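You operate a simulated robot arm through the tools that you are given. There is no shell and no other tool. Be economical: measure what you need, move in short steps, check, and stop when the job is done.

The job below is to be done with a simulated two-armed robot. You get a single attempt, and the scene is never put back.

TASK
On the packing table, fold the cloth in half.
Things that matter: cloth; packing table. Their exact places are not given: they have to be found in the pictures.

It is judged by the outcome, as a careful person would: the job done as asked, and still so three seconds after it is handed in. It fails if anything else is knocked over, pushed out of place, dropped, spilled or broken. Flat cloth is picked up by pressing the open fingertips on it (5 to 10 N) and closing them slowly along it; thin cloth reads only 2 to 8 mm in the jaws.

THE ROBOT
Two 7-joint arms with two-finger parallel grippers on one trunk, on a base that drives. Base frame: it is fixed to the floor where the robot stands at the start and does not move with it; the origin is under the middle of the robot, x ahead of it, y to its left, z up. Readings come in m, rad, newtons and seconds.
The left shoulder is at the start at [0.07, 0.163, 1.12], the right one opposite. With the tool pointing down near the work surface each hand reaches from about 0.4 to 0.88 m from the robot's upright axis, wherever it stands, measured 20 degrees to its own side. Places, roughly: packing table [0.6, 0.1, 0.8]. Payload 3.43 kg a hand.
The TCP of each hand is the grasp point between the finger pads, 0.034 m short of the fingertips. In the tool frame z runs along the fingers and y along their closing line. The gripper opens to 0.128 m. The fingers are 0.024 m wide and 0.012 m thick; the gripper's body (0.048 by 0.13 m) begins 0.096 m behind the TCP.
Orientation is told as [roll, pitch, yaw] about the base's x, y, z axes, in that order, counted from this pose: with the fingers straight down and closing along the base's y, the tool's x points along the base's -x, its y along +y and its z along -z.

THE INTERFACE
- The arms move only by the tool servo_tool. It takes "left_deltas", "right_deltas" or both (then of equal length, played together; a hand with none holds still); each is a list of rows, each a list of 7 numbers: the gripper command, from -1 (fully open) to 1 (shut), values between in proportion, then the shift along the tool's x, y, z in units of 25 mm (1.0 is 25 mm), then the turn, a rotation vector about the tool's x, y, z in units of 6 degrees (1.0 is 6 degrees). In form: [[gripper, tx, ty, tz, rx, ry, rz], ...]. A call has 1 to 12 rows; each row shifts and turns the commanded pose from where the row before left it, along the tool's axes as they then stand. A call with a number of a shift or a turn outside -1 to 1 is refused whole. Each row takes 0.2 s and may step no farther than 0.05 m and 0.15 rad from the row before; otherwise, or with a gripper value out of range, the whole call is refused. A pose out of reach is approached as far as the arm can. The call stops where the force on the tool passes 40 N (or 10 N more than at its start, if that is more) or the arm is blocked; 0.2 s more then pass. Each finger travels about 0.153 m/s and halts on what it meets, pressing with about 29 N; the grip force reading is that of the motor and also rises with nothing between the fingers. The clock runs only during rows and for 0.2 s after the last one: add rows that do not move to give the fingers time. The reply holds the time, the measured pose of the TCP, the force on the tool along the base axes, the opening and the grip force, in the units named above and with some noise, with the torque about the TCP (base axes, N m) and any sound that the robot's microphone picked up, and new pictures: "show" is both (left out), scene, wrist or none (wrist: the cameras of the hands that moved).
- Cameras (640 x 400 px; columns grow to the right, rows downward): "scene" is now at [0.1362, -0.0221, 1.3324]; the picture's right is [-0.20, -0.98, -0.00], its down [-0.72, 0.15, -0.68] and it looks along [0.67, -0.14, -0.73] (base axes); focal length 214 px, centre (320, 200). "left" rides on the left gripper at [0.076, 0.011, -0.16] in its tool frame; the picture's right is [-0.15, 0.99, 0.00], its down [-0.88, -0.13, -0.46] and it looks along [-0.45, -0.07, 0.89] (tool axes); focal length 234 px, centre (320, 200). "right" rides on the right gripper at [0.076, -0.011, -0.16] in its tool frame; the picture's right is [0.15, 0.99, 0.00], its down [-0.88, 0.13, -0.46] and it looks along [-0.45, 0.07, 0.89] (tool axes); focal length 234 px, centre (320, 200).
- lift_body(by): slides the trunk up (or, below 0, down) by that many m; the arms and the scene camera ride with it, the base frame stays. It gives what a move gives, with no picture.
- steer(legs): drives the robot by 1 to 6 legs, each [ahead, left, turn to the left] in m, m and rad, along the robot's own axes; the way and the turn of a leg run together, so that a leg with both is an arc; at most 1.5 m and 3.142 rad a leg. The arms and the cameras ride along, it lands a little off, and it stops where it bumps. It gives what a move gives, and a new picture of the scene camera.
- aim_head(pan, tilt): turns the head with the scene camera to pan (to the left, within 1.501 rad either way) and tilt (down, from -0.506 to 1.204), counted from straight ahead of the robot. It gives what a move gives, and a new picture of the scene camera.
- point_at(camera, pixels): for up to 12 pixels [column, row] of the newest picture of that camera ("zoom" is the newest enlarged one), the place [x, y, z] in the base frame of the surface seen there, good to about 0.002 m, but the place of the scene camera against the robot may be out by one fixed shift of up to 0.012 m in any direction. It takes no simulated time.
- inspect(camera, box): a new picture of the part [left, top, right, bottom] of that camera's present view, enlarged. It takes no simulated time.
- hand_in(): hands the job in; it is judged then, once.

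Work in short steps. Measure before you move; look again where a grasp or a placing could have gone wrong, and mend it. You have 80 turns and 260 pictures in all, those below and enlarged ones among them. Open the grippers and draw the arms clear of the work before you hand the job in, unless the task says otherwise; then end with one line.

The tools are called after "Emit:" as a command line: name --argument value ..., lists and objects as JSON in quotes. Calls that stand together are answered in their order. servo_tool: Moves the arms, as the interface text tells. Its arguments: {"type":"object","properties":{"left_deltas":{"type":"array","items":{"type":"array","items":{"type":"number"}}},"right_deltas":{"type":"array","items":{"type":"array","items":{"type":"number"}}},"show":{"type":"string","enum":["both","scene","wrist","none"]}},"required":[]} The other tools are called the same way: lift_body (by) slides the trunk up or down; steer (legs) drives the base; aim_head (pan, tilt) turns the head that bears the scene camera; point_at (camera, pixels) gives the place of the surface under pixels of a picture; inspect (camera, box) takes an enlarged picture of a part of a camera's view; hand_in () hands the job in.

At the start:

```text
time_s: 0.0
left_eef_pos: [0.6015, -0.0289, 1.0451]
left_tcp_rot: [0.001, 0.001, 0.001]
left_wrist_force: [-0.1, 0.5, -0.7]
left_torque: [0.01, 0.05, 0.0]
left_opening: 0.128
left_grasp_force: 0.1
right_eef_pos: [0.4085, -0.4414, 1.0789]
right_tcp_rot: [0.001, 0.0, 0.0]
right_wrist_force: [-0.6, 0.5, 0.2]
right_torque: [0.02, 0.03, -0.01]
right_opening: 0.1279
right_grasp_force: 0.1
trunk travel left (down, up): [-0.6, 0.34]
robot x, y, heading: [-0.0025, -0.0017, 0.0]
head pan, tilt: [-0.206, 0.82]
```

scene: 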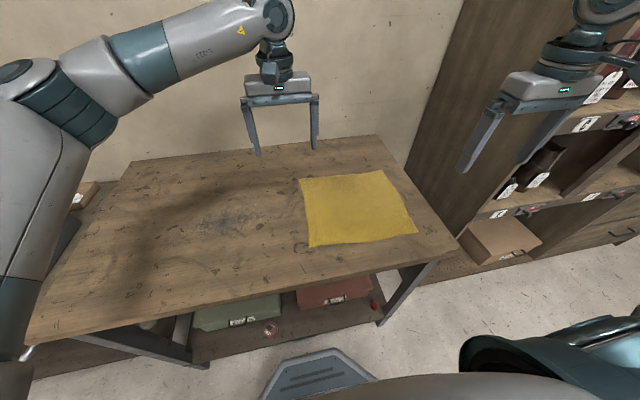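
right: 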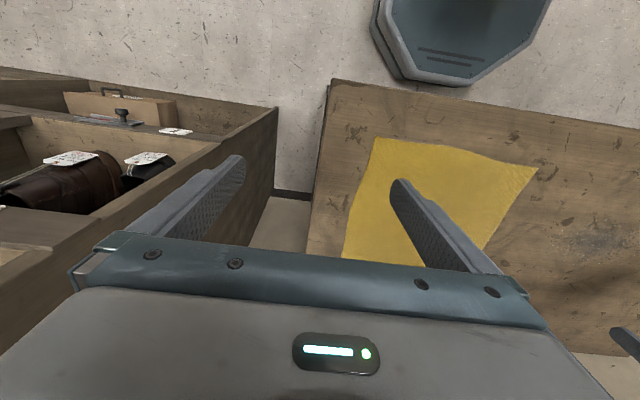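
left: 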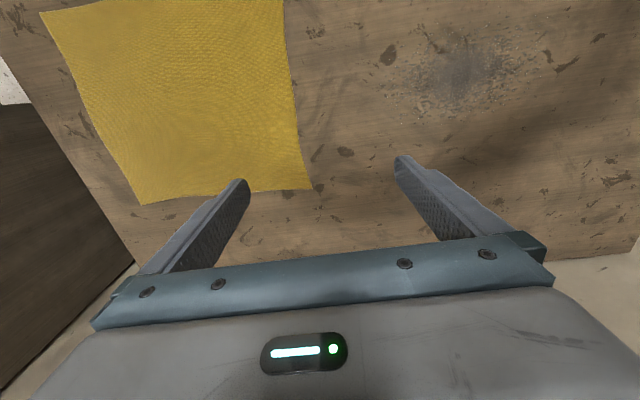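

The yellow cloth is seen with corners near (300,179), (382,171), (417,233), (309,247) in the scene picture. I measure its corners and the table.

Emit:
point_at --camera "scene" --pixels '[[301, 180], [381, 172], [415, 232], [310, 245], [355, 208], [305, 212], [398, 200], [362, 239], [342, 176], [270, 220], [455, 245], [378, 137]]'

Emit:
point_at --camera "left" --pixels '[[44, 14], [282, 4], [308, 186], [143, 202], [200, 100], [350, 150]]'

Emit:
inspect --camera "scene" --box '[270, 150, 450, 262]'

```text
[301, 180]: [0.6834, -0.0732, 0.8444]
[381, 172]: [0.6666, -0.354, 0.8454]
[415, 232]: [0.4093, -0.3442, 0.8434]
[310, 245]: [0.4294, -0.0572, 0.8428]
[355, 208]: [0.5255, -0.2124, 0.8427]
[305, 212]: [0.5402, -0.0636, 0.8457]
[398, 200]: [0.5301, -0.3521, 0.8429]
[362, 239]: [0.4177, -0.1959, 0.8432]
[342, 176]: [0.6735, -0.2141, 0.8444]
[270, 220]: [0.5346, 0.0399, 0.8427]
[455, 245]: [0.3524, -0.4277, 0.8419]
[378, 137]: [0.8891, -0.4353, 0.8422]
```

```text
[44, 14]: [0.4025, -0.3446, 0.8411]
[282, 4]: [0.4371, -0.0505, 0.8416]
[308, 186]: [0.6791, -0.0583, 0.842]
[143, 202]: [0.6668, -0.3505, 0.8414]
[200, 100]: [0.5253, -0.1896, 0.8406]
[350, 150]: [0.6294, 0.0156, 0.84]
```

```text
3.56 times, centred on (360, 206) of scene
```

zoom: 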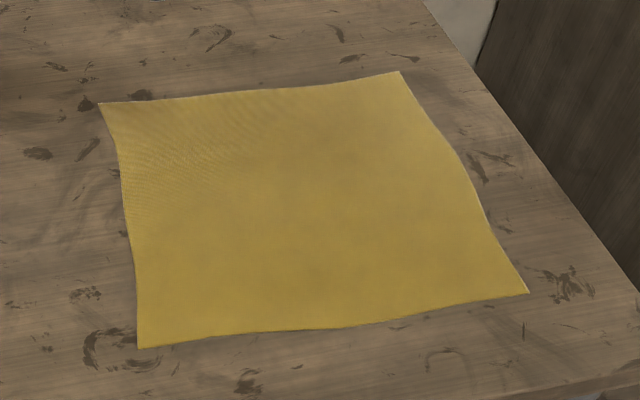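

The cloth is about 0.29 x 0.26 m, with its far corners at (0.68,-0.06) and (0.667,-0.35). I'll take one far corner with each hand and fold towards the near edge. I back off 0.1 m first for comfortable reach.

Emit:
steer --legs '[[-0.1, 0, 0]]'

```text
time_s: 1.1
left_eef_pos: [0.5046, -0.0288, 1.0439]
left_tcp_rot: [0.002, 0.001, -0.001]
left_wrist_force: [0.0, 0.2, 0.2]
left_torque: [-0.01, 0.02, 0.0]
left_opening: 0.1281
left_grasp_force: 0.1
right_eef_pos: [0.3125, -0.4414, 1.0796]
right_tcp_rot: [0.001, -0.002, -0.001]
right_wrist_force: [-0.5, -0.6, -0.2]
right_torque: [0.0, -0.03, 0.0]
right_opening: 0.128
right_grasp_force: 0.1
trunk travel left (down, up): [-0.6, 0.34]
robot x, y, heading: [-0.0991, -0.0004, 0.003]
head pan, tilt: [-0.206, 0.82]
```

scene: 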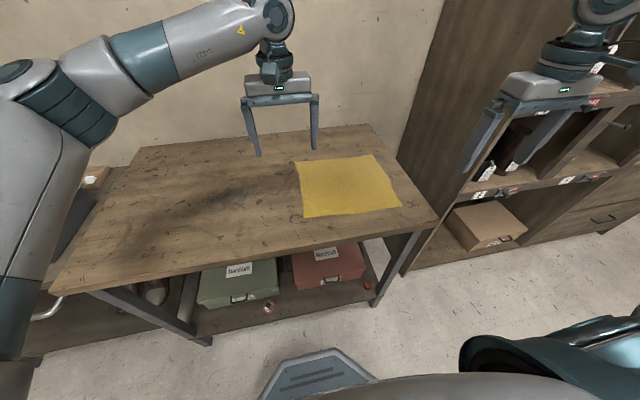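

Moving both hands towards their far corners, half closing the fingers to about 35 mm.

Emit:
servo_tool --left_deltas '[[-0.5, -0.84, -0.246, 0.4, 0, 0, 0], [0, -0.84, -0.246, 0.4, 0, 0, 0], [0.45, -0.84, -0.246, 0.4, 0, 0, 0], [0.45, -0.84, -0.246, 0.4, 0, 0, 0], [0.45, -0.84, -0.246, 0.4, 0, 0, 0], [0.45, -0.84, -0.246, 0.4, 0, 0, 0], [0.45, -0.84, -0.246, 0.4, 0, 0, 0], [0.45, -0.84, -0.246, 0.4, 0, 0, 0]]' --right_deltas '[[-0.5, -0.6, 0.535, 0.5, 0, 0, 0], [0, -0.9, 0.535, 0.5, 0, 0, 0], [0.45, -1, 0.535, 0.5, 0, 0, 0], [0.45, -1, 0.535, 0.5, 0, 0, 0], [0.45, -1, 0.535, 0.5, 0, 0, 0], [0.45, -1, 0.535, 0.5, 0, 0, 0], [0.45, -1, 0.535, 0.5, 0, 0, 0], [0.45, -1, 0.535, 0.5, 0, 0, 0]]' --show "none"

Emit:
servo_tool --left_deltas '[[0.45, 0, 0, 0.3, 0, 0, 0], [0.45, 0, 0, 0.3, 0, 0, 0], [0.45, 0, 0, 0.3, 0, 0, 0], [0.45, 0, 0, 0.3, 0, 0, 0], [0.45, 0, 0, 0.3, 0, 0, 0], [0.45, 0, 0, 0, 0, 0, 0], [0.45, 0, 0, 0, 0, 0, 0]]' --right_deltas '[[0.45, -1, 0, 0.35, 0, 0, 0], [0.45, -1, 0, 0.35, 0, 0, 0], [0.45, -1, 0, 0.35, 0, 0, 0], [0.45, -1, 0, 0.35, 0, 0, 0], [0.45, -1, 0, 0.35, 0, 0, 0], [0.45, -1, 0, 0.35, 0, 0, 0], [0.45, -0.3, 0, 0, 0, 0, 0]]'

```text
time_s: 2.9
left_eef_pos: [0.6682, -0.0778, 0.9625]
left_tcp_rot: [0.002, 0.0, -0.001]
left_wrist_force: [0.3, 0.1, -0.3]
left_torque: [0.03, 0.05, -0.02]
left_opening: 0.0352
left_grasp_force: 0.0
left hand out of reach, approached as far as the arm can: row 8
right_eef_pos: [0.5004, -0.336, 0.9774]
right_tcp_rot: [0.001, 0.001, 0.0]
right_wrist_force: [-0.2, 0.5, -0.8]
right_torque: [0.02, 0.03, 0.01]
right_opening: 0.0352
right_grasp_force: 0.0
trunk travel left (down, up): [-0.6, 0.34]
robot x, y, heading: [-0.0966, 0.0005, 0.003]
head pan, tilt: [-0.206, 0.82]
```

```text
time_s: 4.5
left_eef_pos: [0.6687, -0.0737, 0.927]
left_tcp_rot: [0.001, 0.0, 0.0]
left_wrist_force: [-0.2, 1.0, 0.2]
left_torque: [0.02, 0.03, -0.01]
left_opening: 0.0352
left_grasp_force: 0.0
right_eef_pos: [0.6315, -0.3433, 0.9319]
right_tcp_rot: [0.001, 0.0, 0.002]
right_wrist_force: [0.0, -0.2, 0.0]
right_torque: [0.02, -0.03, -0.01]
right_opening: 0.0354
right_grasp_force: 0.1
right hand out of reach, approached as far as the arm can: row 6, 7
trunk travel left (down, up): [-0.6, 0.34]
robot x, y, heading: [-0.097, -0.0013, 0.004]
head pan, tilt: [-0.206, 0.82]
```

scene: 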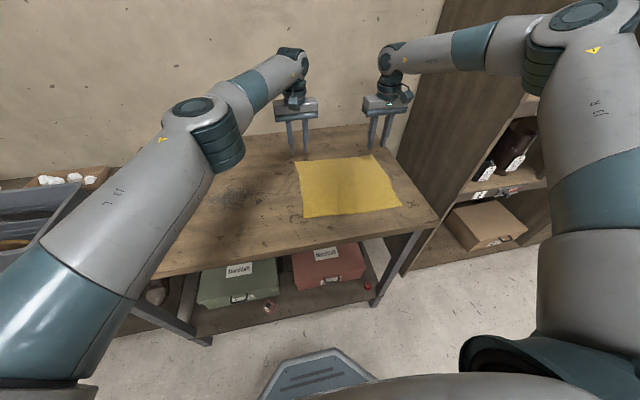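
right: 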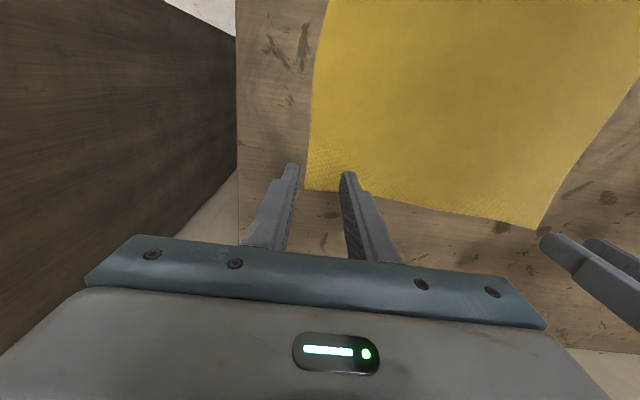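
left: 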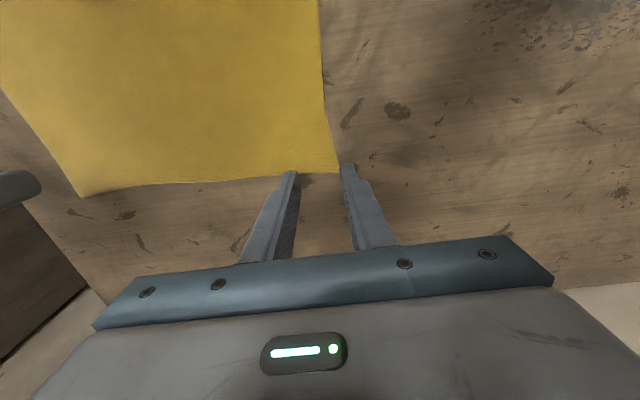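

The reach is a bit short from here, so I drive forward 0.06 m and look at the corners again.

Emit:
steer --legs '[[0.06, 0, 0]]'

Emit:
inspect --camera "right" --box '[0, 0, 640, 400]'

Emit:
inspect --camera "left" --box '[0, 0, 640, 400]'

```text
time_s: 5.5
left_eef_pos: [0.7281, -0.0726, 0.9261]
left_tcp_rot: [-0.001, 0.002, 0.003]
left_wrist_force: [-0.1, -0.3, 0.1]
left_torque: [0.01, 0.0, 0.03]
left_opening: 0.0353
left_grasp_force: 0.1
right_eef_pos: [0.6917, -0.3422, 0.9315]
right_tcp_rot: [0.002, -0.001, 0.003]
right_wrist_force: [0.2, -0.1, 0.3]
right_torque: [-0.01, 0.01, -0.03]
right_opening: 0.035
right_grasp_force: 0.1
trunk travel left (down, up): [-0.6, 0.34]
robot x, y, heading: [-0.0377, -0.0006, 0.002]
head pan, tilt: [-0.206, 0.82]
```

scene: 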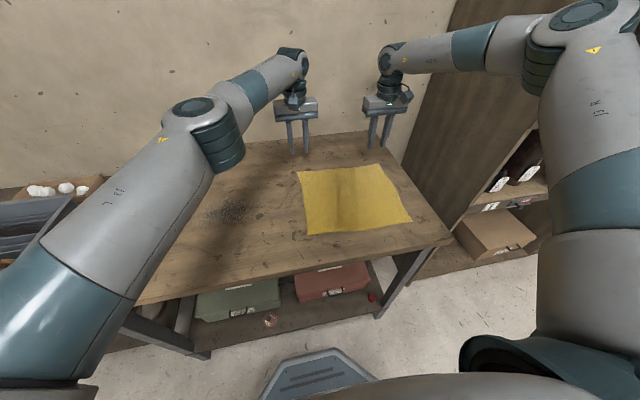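

```text
1.00 times, centred on (320, 200) of right (not enlarged: the box is as wide or as high as the picture)
```

zoom: 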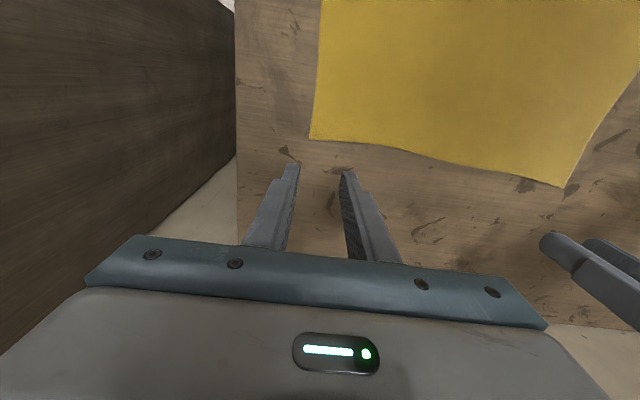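

```text
1.00 times, centred on (320, 200) of left (not enlarged: the box is as wide or as high as the picture)
```

zoom: 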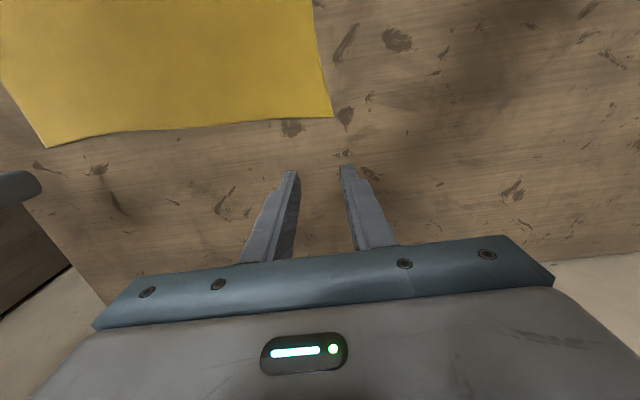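

Emit:
point_at --camera "left" --pixels '[[331, 116], [48, 146], [290, 118], [326, 80], [360, 130]]'

Emit:
point_at --camera "right" --pixels '[[311, 138], [350, 141], [312, 110], [564, 184], [280, 140]]'

```text
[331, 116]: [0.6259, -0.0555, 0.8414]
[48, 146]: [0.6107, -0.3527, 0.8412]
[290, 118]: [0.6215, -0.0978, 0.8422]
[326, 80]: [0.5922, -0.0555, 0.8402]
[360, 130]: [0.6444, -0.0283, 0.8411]
```

```text
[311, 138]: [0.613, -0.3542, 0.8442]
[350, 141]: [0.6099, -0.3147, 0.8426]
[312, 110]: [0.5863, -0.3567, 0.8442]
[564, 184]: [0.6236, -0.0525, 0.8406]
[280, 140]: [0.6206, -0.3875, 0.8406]
```

Those values used the older wrist pictures; I re-measure with the newest enlarged one (left) and then the right.

Emit:
point_at --camera "zoom" --pixels '[[331, 116], [48, 146], [290, 118], [326, 80], [360, 130]]'

Emit:
point_at --camera "right" --pixels '[[308, 187], [350, 190], [312, 110], [538, 227]]'

```text
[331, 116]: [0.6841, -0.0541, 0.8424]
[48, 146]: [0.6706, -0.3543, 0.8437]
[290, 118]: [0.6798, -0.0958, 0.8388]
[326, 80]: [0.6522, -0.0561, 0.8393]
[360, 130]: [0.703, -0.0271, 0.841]
```

```text
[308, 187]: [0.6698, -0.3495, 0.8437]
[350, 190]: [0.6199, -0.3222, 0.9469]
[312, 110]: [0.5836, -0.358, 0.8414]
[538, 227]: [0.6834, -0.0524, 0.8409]
```

Corners are at A (0.684,-0.054) and B (0.671,-0.352). I move to hover about 8 mm above points just inside each corner.

Emit:
servo_tool --left_deltas '[[0.45, 0.75, -0.14, 0, 0, 0, 0], [0.45, 0.75, -0.14, 0, 0, 0, 0], [0.45, 0.74, -0.14, 0.5, 0, 0, 0], [0.45, 0, 0, 0.6, 0, 0, 0], [0.45, 0, 0, 0.5, 0, 0, 0], [0.45, 0, 0, 0, 0, 0, 0]]' --right_deltas '[[0.45, 0.5, 0.25, 0, 0, 0, 0], [0.45, 0.5, 0.25, 0, 0, 0, 0], [0.45, 0.35, 0.22, 0.6, 0, 0, 0], [0.45, 0, 0, 0.6, 0, 0, 0], [0.45, 0, 0, 0.6, 0, 0, 0], [0.45, 0, 0, 0, 0, 0, 0]]' --show "wrist"

```text
time_s: 6.9
left_eef_pos: [0.6698, -0.0835, 0.8869]
left_tcp_rot: [0.0, 0.0, 0.001]
left_wrist_force: [-0.1, 0.2, -0.6]
left_torque: [0.01, -0.02, 0.01]
left_opening: 0.0351
left_grasp_force: 0.1
right_eef_pos: [0.6572, -0.3247, 0.8884]
right_tcp_rot: [0.001, -0.002, 0.0]
right_wrist_force: [0.5, 0.3, 0.4]
right_torque: [0.0, 0.02, 0.02]
right_opening: 0.035
right_grasp_force: 0.2
trunk travel left (down, up): [-0.6, 0.34]
robot x, y, heading: [-0.0403, -0.003, 0.001]
head pan, tilt: [-0.206, 0.82]
```

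right: 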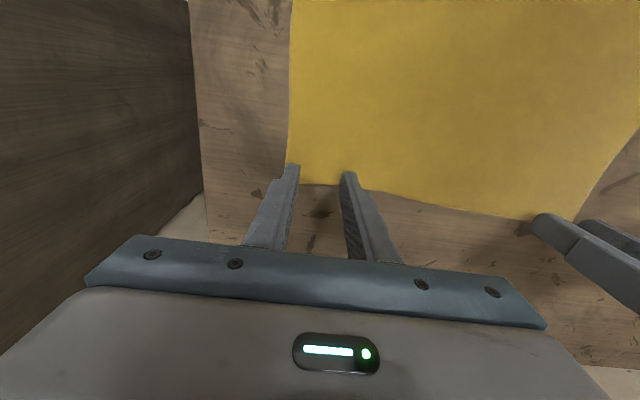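
left: 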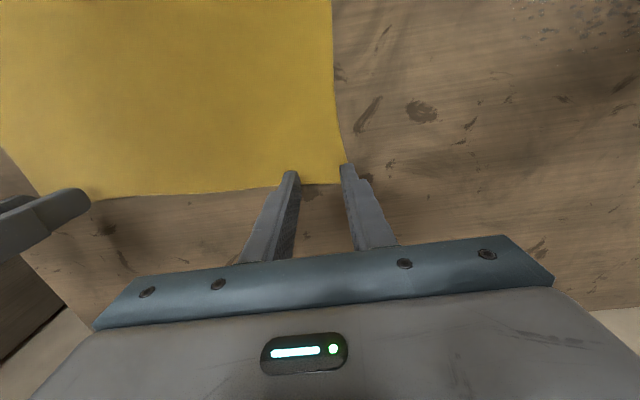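

Tips are just over the corners; I nudge slightly inward and descend in small steps.

Emit:
servo_tool --left_deltas '[[0.45, 0.12, -0.16, 0.1, 0, 0, 0], [0.45, 0, 0, 0.1, 0, 0, 0], [0.45, 0, 0, 0.1, 0, 0, 0], [0.45, 0, 0, 0.1, 0, 0, 0], [0.45, 0, 0, 0, 0, 0, 0]]' --right_deltas '[[0.45, 0.16, 0.08, 0.1, 0, 0, 0], [0.45, 0, 0, 0.1, 0, 0, 0], [0.45, 0, 0, 0.1, 0, 0, 0], [0.45, 0, 0, 0.1, 0, 0, 0], [0.45, 0, 0, 0, 0, 0, 0]]' --show "none"

```text
time_s: 8.1
left_eef_pos: [0.6669, -0.0886, 0.8777]
left_tcp_rot: [-0.001, 0.0, 0.0]
left_wrist_force: [-0.2, -1.3, 0.7]
left_torque: [0.06, 0.04, 0.01]
left_opening: 0.0351
left_grasp_force: 0.1
right_eef_pos: [0.6541, -0.3219, 0.877]
right_tcp_rot: [0.001, 0.002, 0.001]
right_wrist_force: [0.9, -1.0, -0.2]
right_torque: [-0.03, 0.02, -0.02]
right_opening: 0.0353
right_grasp_force: 0.0
trunk travel left (down, up): [-0.6, 0.34]
robot x, y, heading: [-0.0376, -0.0006, -0.003]
head pan, tilt: [-0.206, 0.82]
```

No contact yet; stepping further, about 1 mm a row.

Emit:
servo_tool --left_deltas '[[0.45, 0, 0, 0.05, 0, 0, 0], [0.45, 0, 0, 0.05, 0, 0, 0], [0.45, 0, 0, 0, 0, 0, 0]]' --right_deltas '[[0.45, 0, 0, 0.05, 0, 0, 0], [0.45, 0, 0, 0.05, 0, 0, 0], [0.45, 0, 0, 0, 0, 0, 0]]' --show "none"

```text
time_s: 8.9
left_eef_pos: [0.6676, -0.0878, 0.8757]
left_tcp_rot: [0.0, -0.002, 0.0]
left_wrist_force: [-1.4, 1.1, 8.6]
left_torque: [0.08, 0.01, 0.02]
left_opening: 0.0351
left_grasp_force: 0.1
right_eef_pos: [0.6548, -0.3214, 0.875]
right_tcp_rot: [0.002, -0.001, 0.001]
right_wrist_force: [-0.3, 0.3, 0.9]
right_torque: [0.0, 0.0, -0.02]
right_opening: 0.0352
right_grasp_force: 0.1
trunk travel left (down, up): [-0.6, 0.34]
robot x, y, heading: [-0.0371, 0.002, 0.005]
head pan, tilt: [-0.206, 0.82]
```

Left presses at 8.6 N; right needs about 1 mm more.

Emit:
servo_tool --right_deltas '[[0.45, 0, 0, 0.04, 0, 0, 0], [0.45, 0, 0, 0, 0, 0, 0]]' --show "none"

```text
time_s: 9.5
left_eef_pos: [0.6678, -0.0882, 0.8759]
left_tcp_rot: [0.0, -0.001, 0.001]
left_wrist_force: [2.1, -0.3, 9.6]
left_torque: [0.09, -0.06, 0.0]
left_opening: 0.0352
left_grasp_force: 0.1
right_eef_pos: [0.6538, -0.3218, 0.8754]
right_tcp_rot: [0.001, -0.002, 0.002]
right_wrist_force: [-0.4, -1.5, 4.3]
right_torque: [-0.11, 0.01, 0.02]
right_opening: 0.0353
right_grasp_force: 0.6
trunk travel left (down, up): [-0.6, 0.34]
robot x, y, heading: [-0.0398, -0.0011, 0.003]
head pan, tilt: [-0.206, 0.82]
```

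Pressing at about 9.6 N and 4.3 N; I add a touch on the right and close both slowly.

Emit:
servo_tool --left_deltas '[[0.45, 0, 0, 0, 0, 0, 0], [0.52, 0, 0, 0, 0, 0, 0], [0.59, 0, 0, 0, 0, 0, 0], [0.66, 0, 0, 0, 0, 0, 0], [0.73, 0, 0, 0, 0, 0, 0], [0.8, 0, 0, 0, 0, 0, 0], [0.86, 0, 0, 0, 0, 0, 0], [0.92, 0, 0, 0, 0, 0, 0], [0.97, 0, 0, 0, 0, 0, 0], [1, 0, 0, 0, 0, 0, 0], [1, 0, 0, 0, 0, 0, 0], [1, 0, 0, 0, 0, 0, 0]]' --right_deltas '[[0.45, 0, 0, 0.02, 0, 0, 0], [0.52, 0, 0, 0, 0, 0, 0], [0.59, 0, 0, 0, 0, 0, 0], [0.66, 0, 0, 0, 0, 0, 0], [0.73, 0, 0, 0, 0, 0, 0], [0.8, 0, 0, 0, 0, 0, 0], [0.86, 0, 0, 0, 0, 0, 0], [0.92, 0, 0, 0, 0, 0, 0], [0.97, 0, 0, 0, 0, 0, 0], [1, 0, 0, 0, 0, 0, 0], [1, 0, 0, 0, 0, 0, 0], [1, 0, 0, 0, 0, 0, 0]]'

```text
time_s: 12.1
left_eef_pos: [0.6658, -0.0888, 0.8748]
left_tcp_rot: [-0.002, -0.002, 0.0]
left_wrist_force: [-0.2, -7.3, 7.5]
left_torque: [-0.23, 0.0, 0.09]
left_opening: 0.0023
left_grasp_force: 28.8
right_eef_pos: [0.6527, -0.3221, 0.8756]
right_tcp_rot: [0.0, -0.004, 0.002]
right_wrist_force: [-0.4, 8.5, 6.7]
right_torque: [0.27, -0.04, 0.03]
right_opening: 0.0019
right_grasp_force: 29.0
trunk travel left (down, up): [-0.6, 0.34]
robot x, y, heading: [-0.0374, -0.0013, 0.006]
head pan, tilt: [-0.206, 0.82]
```

scene: 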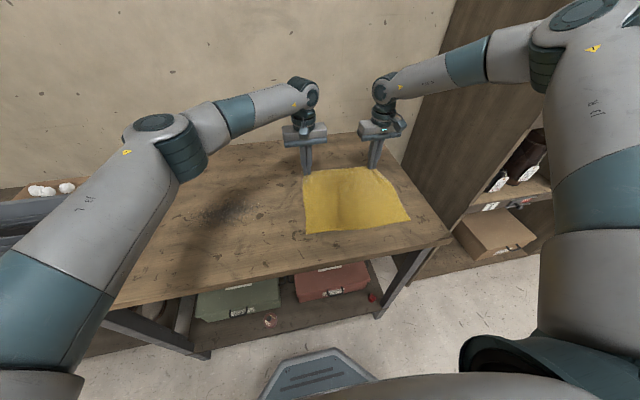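
right: 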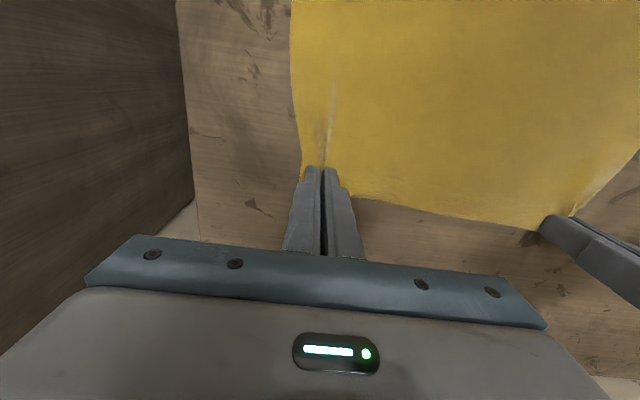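
left: 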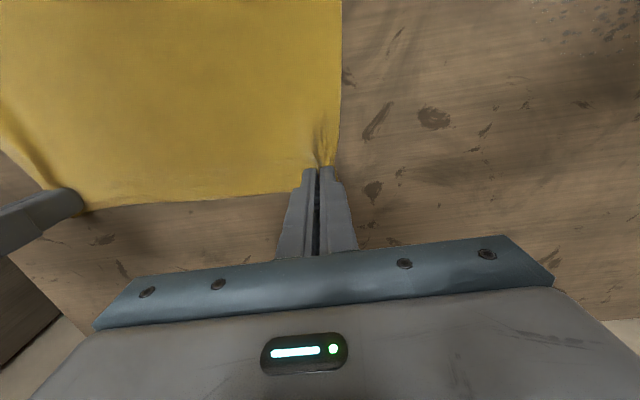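

Both fingers close on 2 mm, with a ridge seen at each pinch. I lift a little and check it holds.

Emit:
servo_tool --left_deltas '[[1, 0, 0, -0.2, 0, 0, 0], [1, 0, 0, -0.4, 0, 0, 0], [1, 0, 0, -0.4, 0, 0, 0], [1, 0.2, 0, -0.4, 0, 0, 0], [1, 0.2, 0, -0.4, 0, 0, 0], [1, 0, 0, 0, 0, 0, 0]]' --right_deltas '[[1, 0, 0, -0.2, 0, 0, 0], [1, 0, 0, -0.4, 0, 0, 0], [1, 0, 0, -0.4, 0, 0, 0], [1, 0.2, 0, -0.4, 0, 0, 0], [1, 0.2, 0, -0.4, 0, 0, 0], [1, 0, 0, 0, 0, 0, 0]]'

```text
time_s: 13.5
left_eef_pos: [0.6579, -0.0889, 0.9193]
left_tcp_rot: [0.0, 0.002, 0.002]
left_wrist_force: [-0.4, -6.8, -0.1]
left_torque: [-0.19, -0.02, 0.05]
left_opening: 0.0023
left_grasp_force: 29.0
right_eef_pos: [0.6441, -0.3212, 0.9176]
right_tcp_rot: [0.003, 0.002, 0.002]
right_wrist_force: [0.4, 5.8, -0.7]
right_torque: [0.2, 0.01, 0.03]
right_opening: 0.0022
right_grasp_force: 29.1
trunk travel left (down, up): [-0.6, 0.34]
robot x, y, heading: [-0.0378, 0.0008, 0.003]
head pan, tilt: [-0.206, 0.82]
```

scene: 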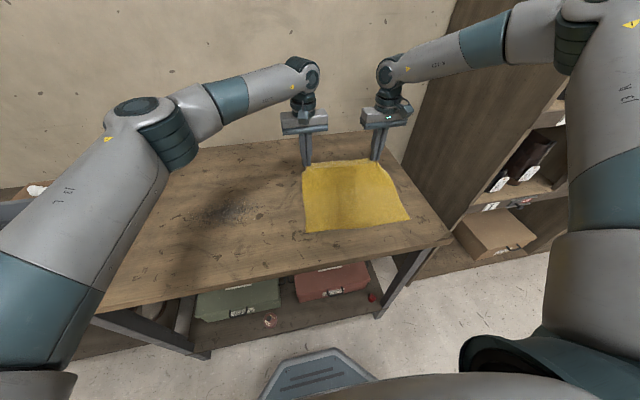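
right: 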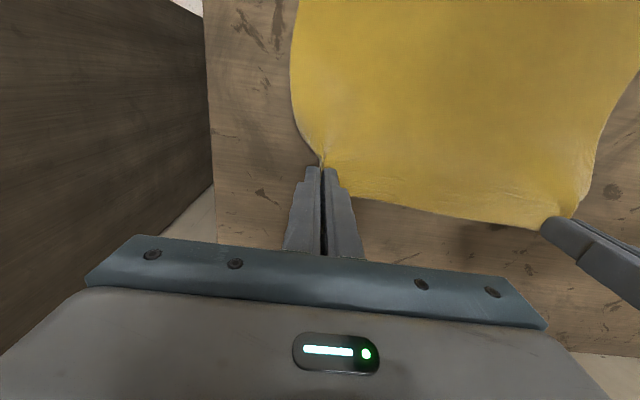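
left: 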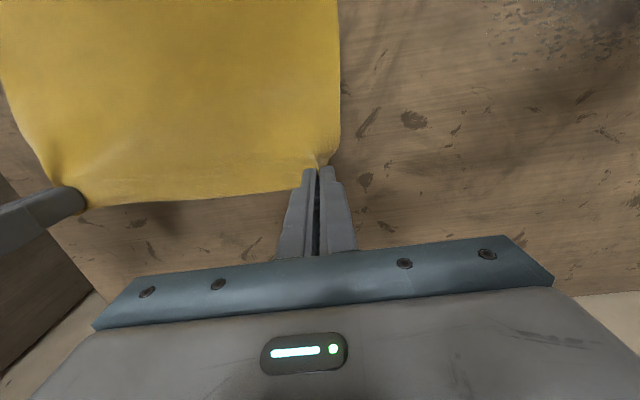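

Both corners are held, with a slight sideways pull of about 6 N that I relax. Now the arc over the fold line towards the near edge.

Emit:
servo_tool --left_deltas '[[1, 0.8, -0.04, -0.74, 0, 0, 0], [1, 0.8, -0.04, -0.74, 0, 0, 0], [1, 0.8, -0.04, -0.34, 0, 0, 0], [1, 0.8, 0, -0.34, 0, 0, 0], [1, 0.8, 0, -0.06, 0, 0, 0], [1, 0.8, 0, -0.06, 0, 0, 0], [1, 0.6, 0, 0.26, 0, 0, 0], [1, 0.6, 0, 0.26, 0, 0, 0], [1, 0, 0, 0, 0, 0, 0]]' --right_deltas '[[1, 0.82, 0.04, -0.74, 0, 0, 0], [1, 0.82, 0.04, -0.74, 0, 0, 0], [1, 0.82, 0.04, -0.34, 0, 0, 0], [1, 0.82, 0, -0.34, 0, 0, 0], [1, 0.82, 0, -0.06, 0, 0, 0], [1, 0.82, 0, -0.06, 0, 0, 0], [1, 0.7, 0, 0.26, 0, 0, 0], [1, 0.7, 0, 0.26, 0, 0, 0], [1, 0, 0, 0, 0, 0, 0]]'

```text
time_s: 15.5
left_eef_pos: [0.508, -0.0896, 0.9631]
left_tcp_rot: [-0.001, 0.0, 0.003]
left_wrist_force: [0.1, -0.9, 0.7]
left_torque: [-0.04, 0.02, 0.03]
left_opening: 0.0021
left_grasp_force: 28.4
right_eef_pos: [0.4861, -0.3186, 0.9626]
right_tcp_rot: [0.001, -0.001, 0.002]
right_wrist_force: [0.3, 0.9, 0.2]
right_torque: [0.03, 0.0, -0.02]
right_opening: 0.002
right_grasp_force: 29.1
trunk travel left (down, up): [-0.6, 0.34]
robot x, y, heading: [-0.0368, -0.0025, 0.001]
head pan, tilt: [-0.206, 0.82]
```

scene: 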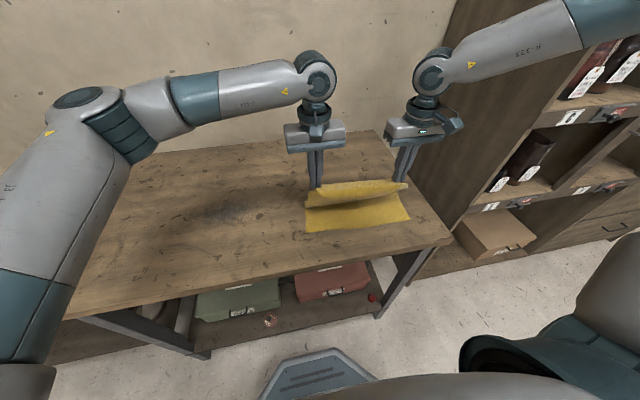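
right: 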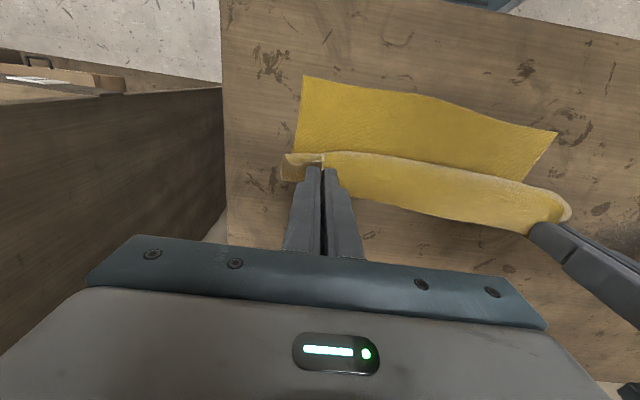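
left: 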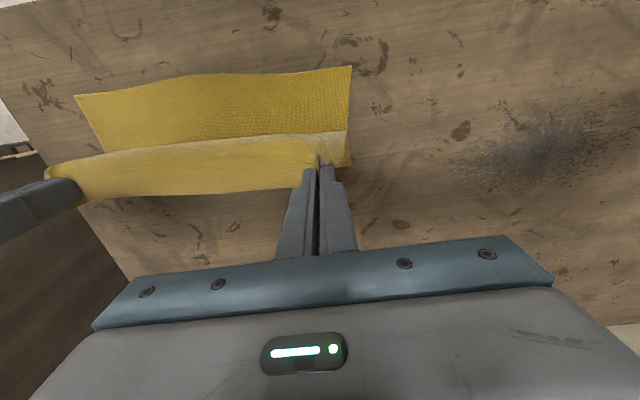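

The fold is forming neatly. I measure the near corners in the wrist pictures: left (351,67), right (304,77).

Emit:
point_at --camera "left" --pixels '[[350, 68], [76, 96], [280, 74], [345, 134]]'

Emit:
point_at --camera "right" --pixels '[[305, 78], [555, 133], [350, 86], [284, 160]]'

```text
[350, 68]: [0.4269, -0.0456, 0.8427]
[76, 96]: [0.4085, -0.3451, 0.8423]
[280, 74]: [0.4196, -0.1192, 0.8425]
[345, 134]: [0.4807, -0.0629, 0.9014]
```

```text
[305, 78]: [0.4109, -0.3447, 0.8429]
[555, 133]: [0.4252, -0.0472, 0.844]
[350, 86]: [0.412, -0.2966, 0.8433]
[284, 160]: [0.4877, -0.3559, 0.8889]
```

Near corners are at D (0.427,-0.047) and C (0.410,-0.345). I lower both hands onto them, TCP to about z 0.88.

Emit:
servo_tool --left_deltas '[[1, 0.45, 0.04, 0.6, 0, 0, 0], [1, 0.45, 0.04, 0.6, 0, 0, 0], [1, 0.45, 0.04, 0.6, 0, 0, 0], [1, 0.45, 0.04, 0.6, 0, 0, 0], [1, 0.27, 0, 0.3, 0, 0, 0], [1, 0.27, 0, 0.3, 0, 0, 0], [1, 0.27, 0, 0.25, 0, 0, 0], [1, 0, 0, 0, 0, 0, 0]]' --right_deltas '[[1, 0.42, 0, 0.6, 0, 0, 0], [1, 0.42, 0, 0.6, 0, 0, 0], [1, 0.42, 0, 0.6, 0, 0, 0], [1, 0.42, 0, 0.6, 0, 0, 0], [1, 0.24, 0, 0.3, 0, 0, 0], [1, 0.24, 0, 0.3, 0, 0, 0], [1, 0.24, 0, 0.25, 0, 0, 0], [1, 0, 0, 0, 0, 0, 0]]'

```text
time_s: 17.3
left_eef_pos: [0.4433, -0.0889, 0.8823]
left_tcp_rot: [0.0, 0.0, 0.001]
left_wrist_force: [-0.8, -5.4, 0.7]
left_torque: [-0.16, 0.01, 0.07]
left_opening: 0.0024
left_grasp_force: 28.8
right_eef_pos: [0.4245, -0.3213, 0.8815]
right_tcp_rot: [0.003, -0.003, 0.002]
right_wrist_force: [0.6, 5.0, 1.2]
right_torque: [0.17, 0.03, 0.0]
right_opening: 0.002
right_grasp_force: 29.2
trunk travel left (down, up): [-0.6, 0.34]
robot x, y, heading: [-0.0374, 0.0006, 0.002]
head pan, tilt: [-0.206, 0.82]
```

scene: 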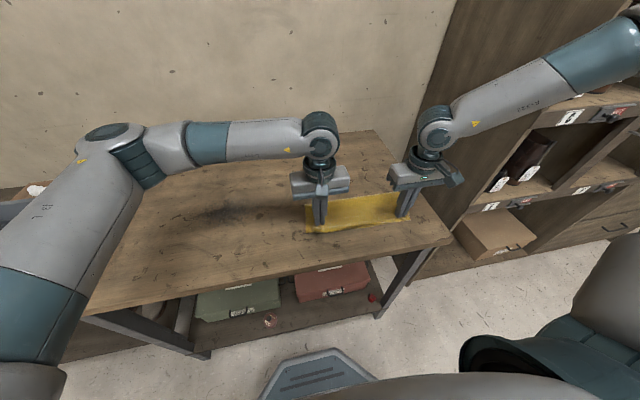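
right: 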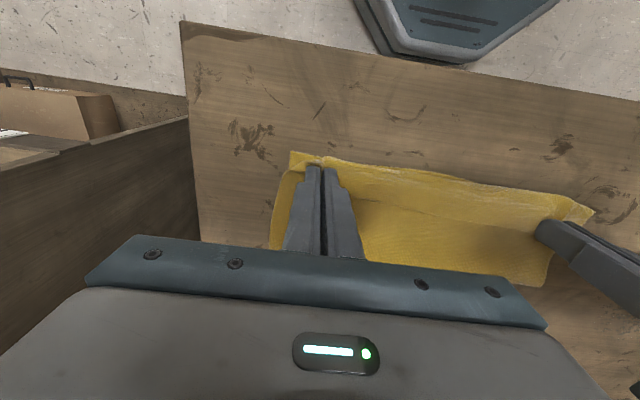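
left: 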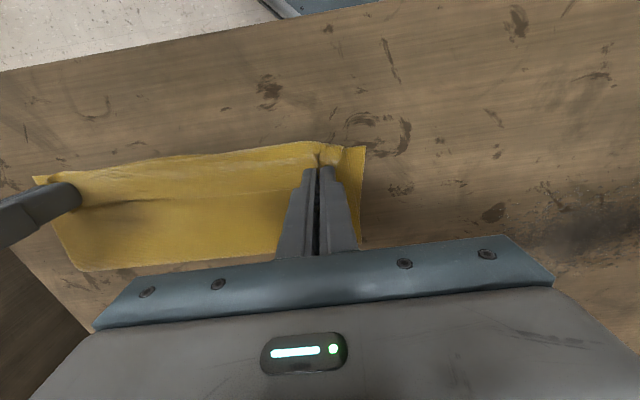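

The upper edge lies on the lower near edge. I lower another 2 mm and open slowly to let the gathers spread.

Emit:
servo_tool --left_deltas '[[1, 0, 0, 0.08, 0, 0, 0], [0.9, 0, 0, 0, 0, 0, 0], [0.8, 0, 0, 0, 0, 0, 0], [0.7, 0, 0, 0, 0, 0, 0], [0.6, 0, 0, 0, 0, 0, 0], [0.5, 0, 0, 0, 0, 0, 0], [0.45, 0, 0, 0, 0, 0, 0], [0.45, 0, 0, 0, 0, 0, 0]]' --right_deltas '[[1, 0, 0, 0.08, 0, 0, 0], [0.9, 0, 0, 0, 0, 0, 0], [0.8, 0, 0, 0, 0, 0, 0], [0.7, 0, 0, 0, 0, 0, 0], [0.6, 0, 0, 0, 0, 0, 0], [0.5, 0, 0, 0, 0, 0, 0], [0.45, 0, 0, 0, 0, 0, 0], [0.45, 0, 0, 0, 0, 0, 0]]' --show "wrist"

```text
time_s: 19.1
left_eef_pos: [0.4428, -0.0879, 0.8789]
left_tcp_rot: [-0.001, 0.0, 0.003]
left_wrist_force: [0.2, -0.3, -0.3]
left_torque: [0.02, 0.0, 0.0]
left_opening: 0.0352
left_grasp_force: 0.1
right_eef_pos: [0.4251, -0.3203, 0.8796]
right_tcp_rot: [0.002, -0.002, 0.002]
right_wrist_force: [-0.2, -0.3, -0.3]
right_torque: [0.0, 0.02, 0.0]
right_opening: 0.0353
right_grasp_force: 0.0
trunk travel left (down, up): [-0.6, 0.34]
robot x, y, heading: [-0.0387, 0.0011, -0.001]
head pan, tilt: [-0.206, 0.82]
```

right: 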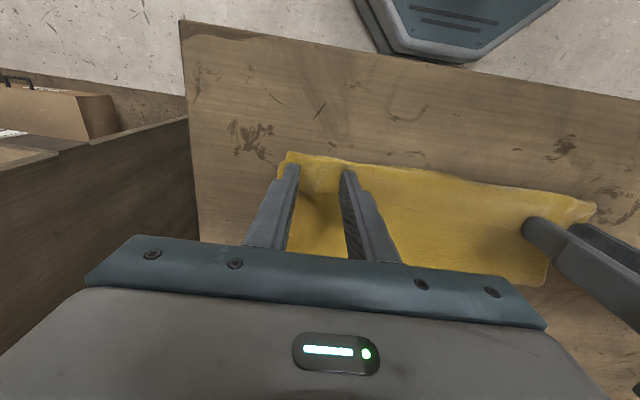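
left: 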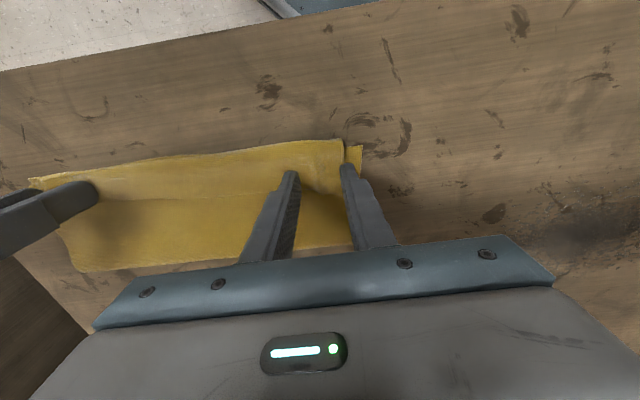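

Released cleanly. I lift both hands straight up to see the result.

Emit:
servo_tool --left_deltas '[[0.45, 0, 0, -0.3, 0, 0, 0], [0.45, 0, 0, -0.6, 0, 0, 0], [0.45, 0, 0, -0.9, 0, 0, 0], [0.45, 0, 0, -1, 0, 0, 0], [0.45, 0, 0, -1, 0, 0, 0], [0.45, 0, 0, -1, 0, 0, 0]]' --right_deltas '[[0.45, 0, 0, -0.3, 0, 0, 0], [0.45, 0, 0, -0.6, 0, 0, 0], [0.45, 0, 0, -0.9, 0, 0, 0], [0.45, 0, 0, -1, 0, 0, 0], [0.45, 0, 0, -1, 0, 0, 0], [0.45, 0, 0, -1, 0, 0, 0]]'

Emit:
inspect --camera "scene" --box '[280, 160, 440, 260]'

```text
time_s: 20.5
left_eef_pos: [0.4412, -0.0882, 1.0]
left_tcp_rot: [-0.001, -0.001, 0.0]
left_wrist_force: [0.3, -0.3, 0.3]
left_torque: [-0.03, 0.02, 0.01]
left_opening: 0.0356
left_grasp_force: 0.1
right_eef_pos: [0.4239, -0.3205, 0.9986]
right_tcp_rot: [0.002, -0.001, 0.001]
right_wrist_force: [0.5, 0.4, -0.3]
right_torque: [0.01, -0.06, 0.0]
right_opening: 0.0351
right_grasp_force: 0.0
trunk travel left (down, up): [-0.6, 0.34]
robot x, y, heading: [-0.038, 0.0005, 0.0]
head pan, tilt: [-0.206, 0.82]
```

scene: 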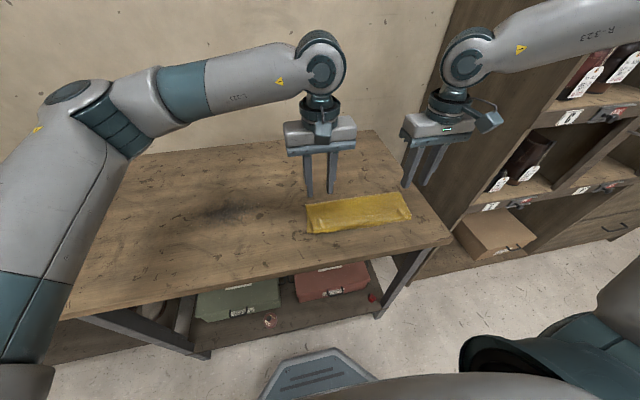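
right: 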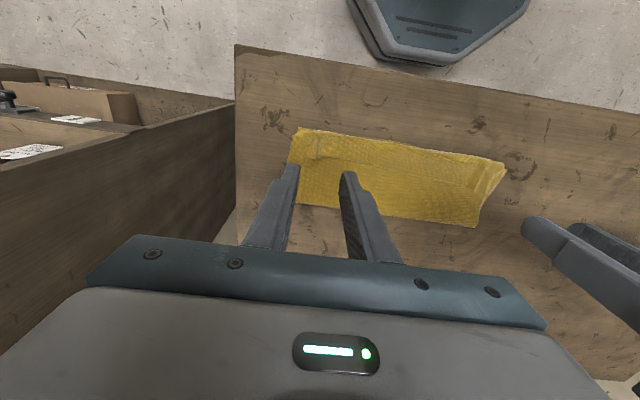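
left: 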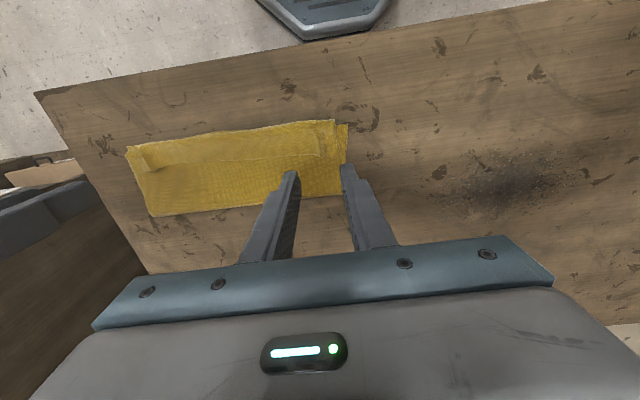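

```text
4.00 times, centred on (360, 210) of scene
```

zoom: 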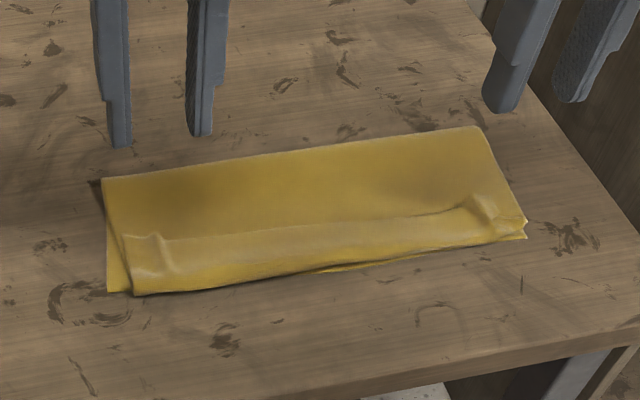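

A neat half-fold with small remaining ridges near the pinch points. I draw the arms back up and out for a clear look at the heights.

Emit:
servo_tool --left_deltas '[[0, 0, 1, -0.5, 0, 0, 0], [0, 0, 1, -0.5, 0, 0, 0], [0, 0, 1, 0, 0, 0, 0], [0, 0, 1, 0, 0, 0, 0], [0, 0, 1, 0, 0, 0, 0], [0, 0, 1, 0, 0, 0, 0]]' --right_deltas '[[0, 0.8, 0, -1, 0, 0, 0], [0, 0.8, 0, -1, 0, 0, 0], [0, 0, 0, -1, 0, 0, 0], [0, 0, 0, 0, 0, 0, 0], [0, 0, 0, 0, 0, 0, 0], [0, 0, 0, 0, 0, 0, 0]]'

Emit:
inspect --camera "scene" --box '[296, 180, 424, 260]'

Emit:
point_at --camera "zoom" --pixels '[[50, 160], [300, 120], [300, 145], [300, 160], [300, 175], [300, 190], [80, 170], [80, 200], [80, 140], [560, 115], [560, 140], [450, 140]]'

```text
time_s: 21.9
left_eef_pos: [0.4427, 0.0633, 1.0243]
left_tcp_rot: [-0.002, -0.002, 0.001]
left_wrist_force: [-0.8, -0.5, 0.0]
left_torque: [-0.05, 0.02, 0.0]
left_opening: 0.0639
left_grasp_force: 0.0
right_eef_pos: [0.385, -0.3197, 1.0744]
right_tcp_rot: [0.0, -0.003, 0.003]
right_wrist_force: [-0.7, 0.6, 0.2]
right_torque: [-0.02, -0.02, -0.01]
right_opening: 0.0639
right_grasp_force: 0.0
trunk travel left (down, up): [-0.6, 0.34]
robot x, y, heading: [-0.0392, 0.0047, 0.005]
head pan, tilt: [-0.206, 0.82]
```

scene: 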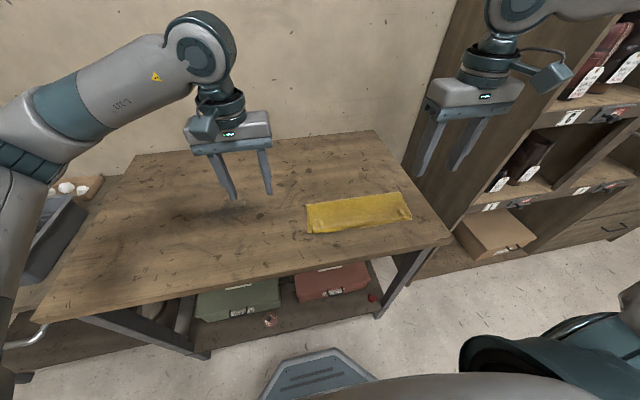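
right: 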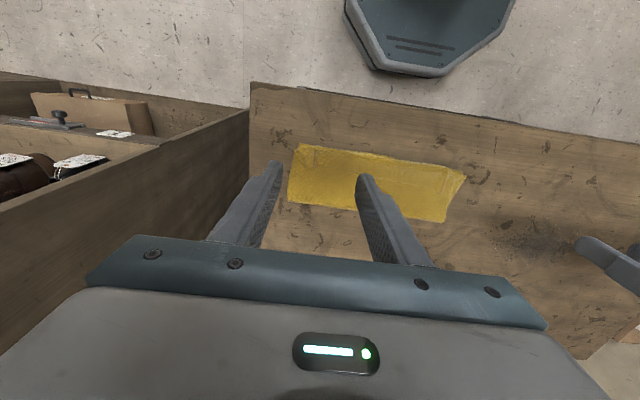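
left: 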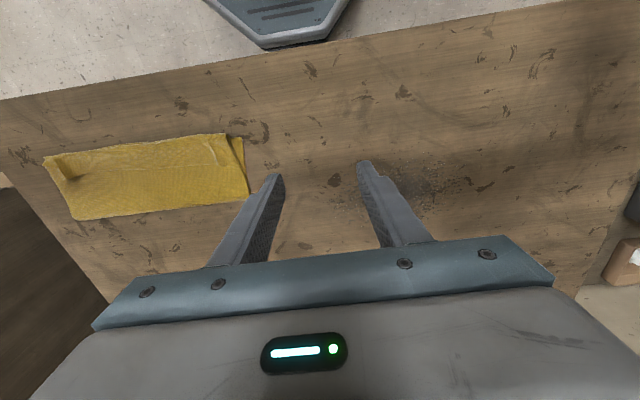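

```text
5.00 times, centred on (360, 220) of scene
```

zoom: 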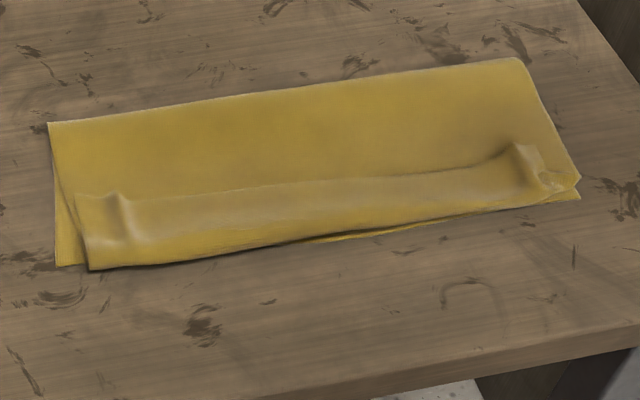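

```text
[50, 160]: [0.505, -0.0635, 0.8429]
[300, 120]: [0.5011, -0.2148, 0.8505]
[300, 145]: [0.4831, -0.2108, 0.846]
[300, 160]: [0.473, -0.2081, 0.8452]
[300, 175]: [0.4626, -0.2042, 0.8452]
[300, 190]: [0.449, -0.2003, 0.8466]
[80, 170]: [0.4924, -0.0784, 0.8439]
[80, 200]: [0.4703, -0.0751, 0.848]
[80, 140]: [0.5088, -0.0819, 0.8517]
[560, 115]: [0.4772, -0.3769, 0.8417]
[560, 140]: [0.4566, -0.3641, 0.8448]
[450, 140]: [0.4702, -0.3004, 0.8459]
```

The cloth lies flat in two layers (at most about 1 cm high), with the edges matched to about 1 cm and nothing else disturbed. I open the grippers fully, draw both arms further clear, then hand in.

Emit:
servo_tool --left_deltas '[[-0.5, 0, 0.8, -0.8, 0, 0, 0], [-1, 0, 0.8, -0.8, 0, 0, 0], [-1, 0, 0.8, -0.5, 0, 0, 0], [-1, 0, 0, 0, 0, 0, 0]]' --right_deltas '[[-0.5, 0.5, -0.8, -0.8, 0, 0, 0], [-1, 0.5, -0.8, -0.5, 0, 0, 0], [-1, 0, -0.8, 0, 0, 0, 0], [-1, 0, 0, 0, 0, 0, 0]]' --show "scene"

```text
time_s: 22.9
left_eef_pos: [0.4423, 0.1237, 1.0774]
left_tcp_rot: [-0.001, 0.0, -0.001]
left_wrist_force: [0.0, -0.6, -0.1]
left_torque: [-0.01, -0.01, 0.0]
left_opening: 0.128
left_grasp_force: 0.0
right_eef_pos: [0.3611, -0.3811, 1.1069]
right_tcp_rot: [0.002, 0.0, 0.001]
right_wrist_force: [-0.6, -0.1, 0.1]
right_torque: [-0.01, -0.01, 0.0]
right_opening: 0.1279
right_grasp_force: 0.0
trunk travel left (down, up): [-0.6, 0.34]
robot x, y, heading: [-0.0401, -0.0037, 0.004]
head pan, tilt: [-0.206, 0.82]
```

scene: 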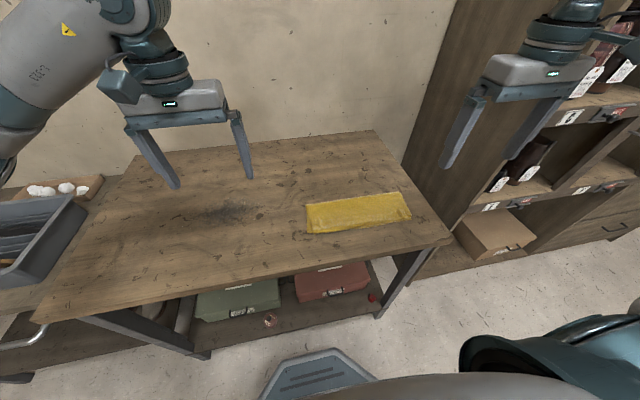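

The cloth is folded, the grippers are open and the arms are clear, so I hand the job in.

Emit:
hand_in

```text
The job is handed in.
```

The cloth is folded in half on the packing table: its far edge lies on the near edge, matched to about 1 cm, with small ridges left at the two grip points; nothing else was moved.
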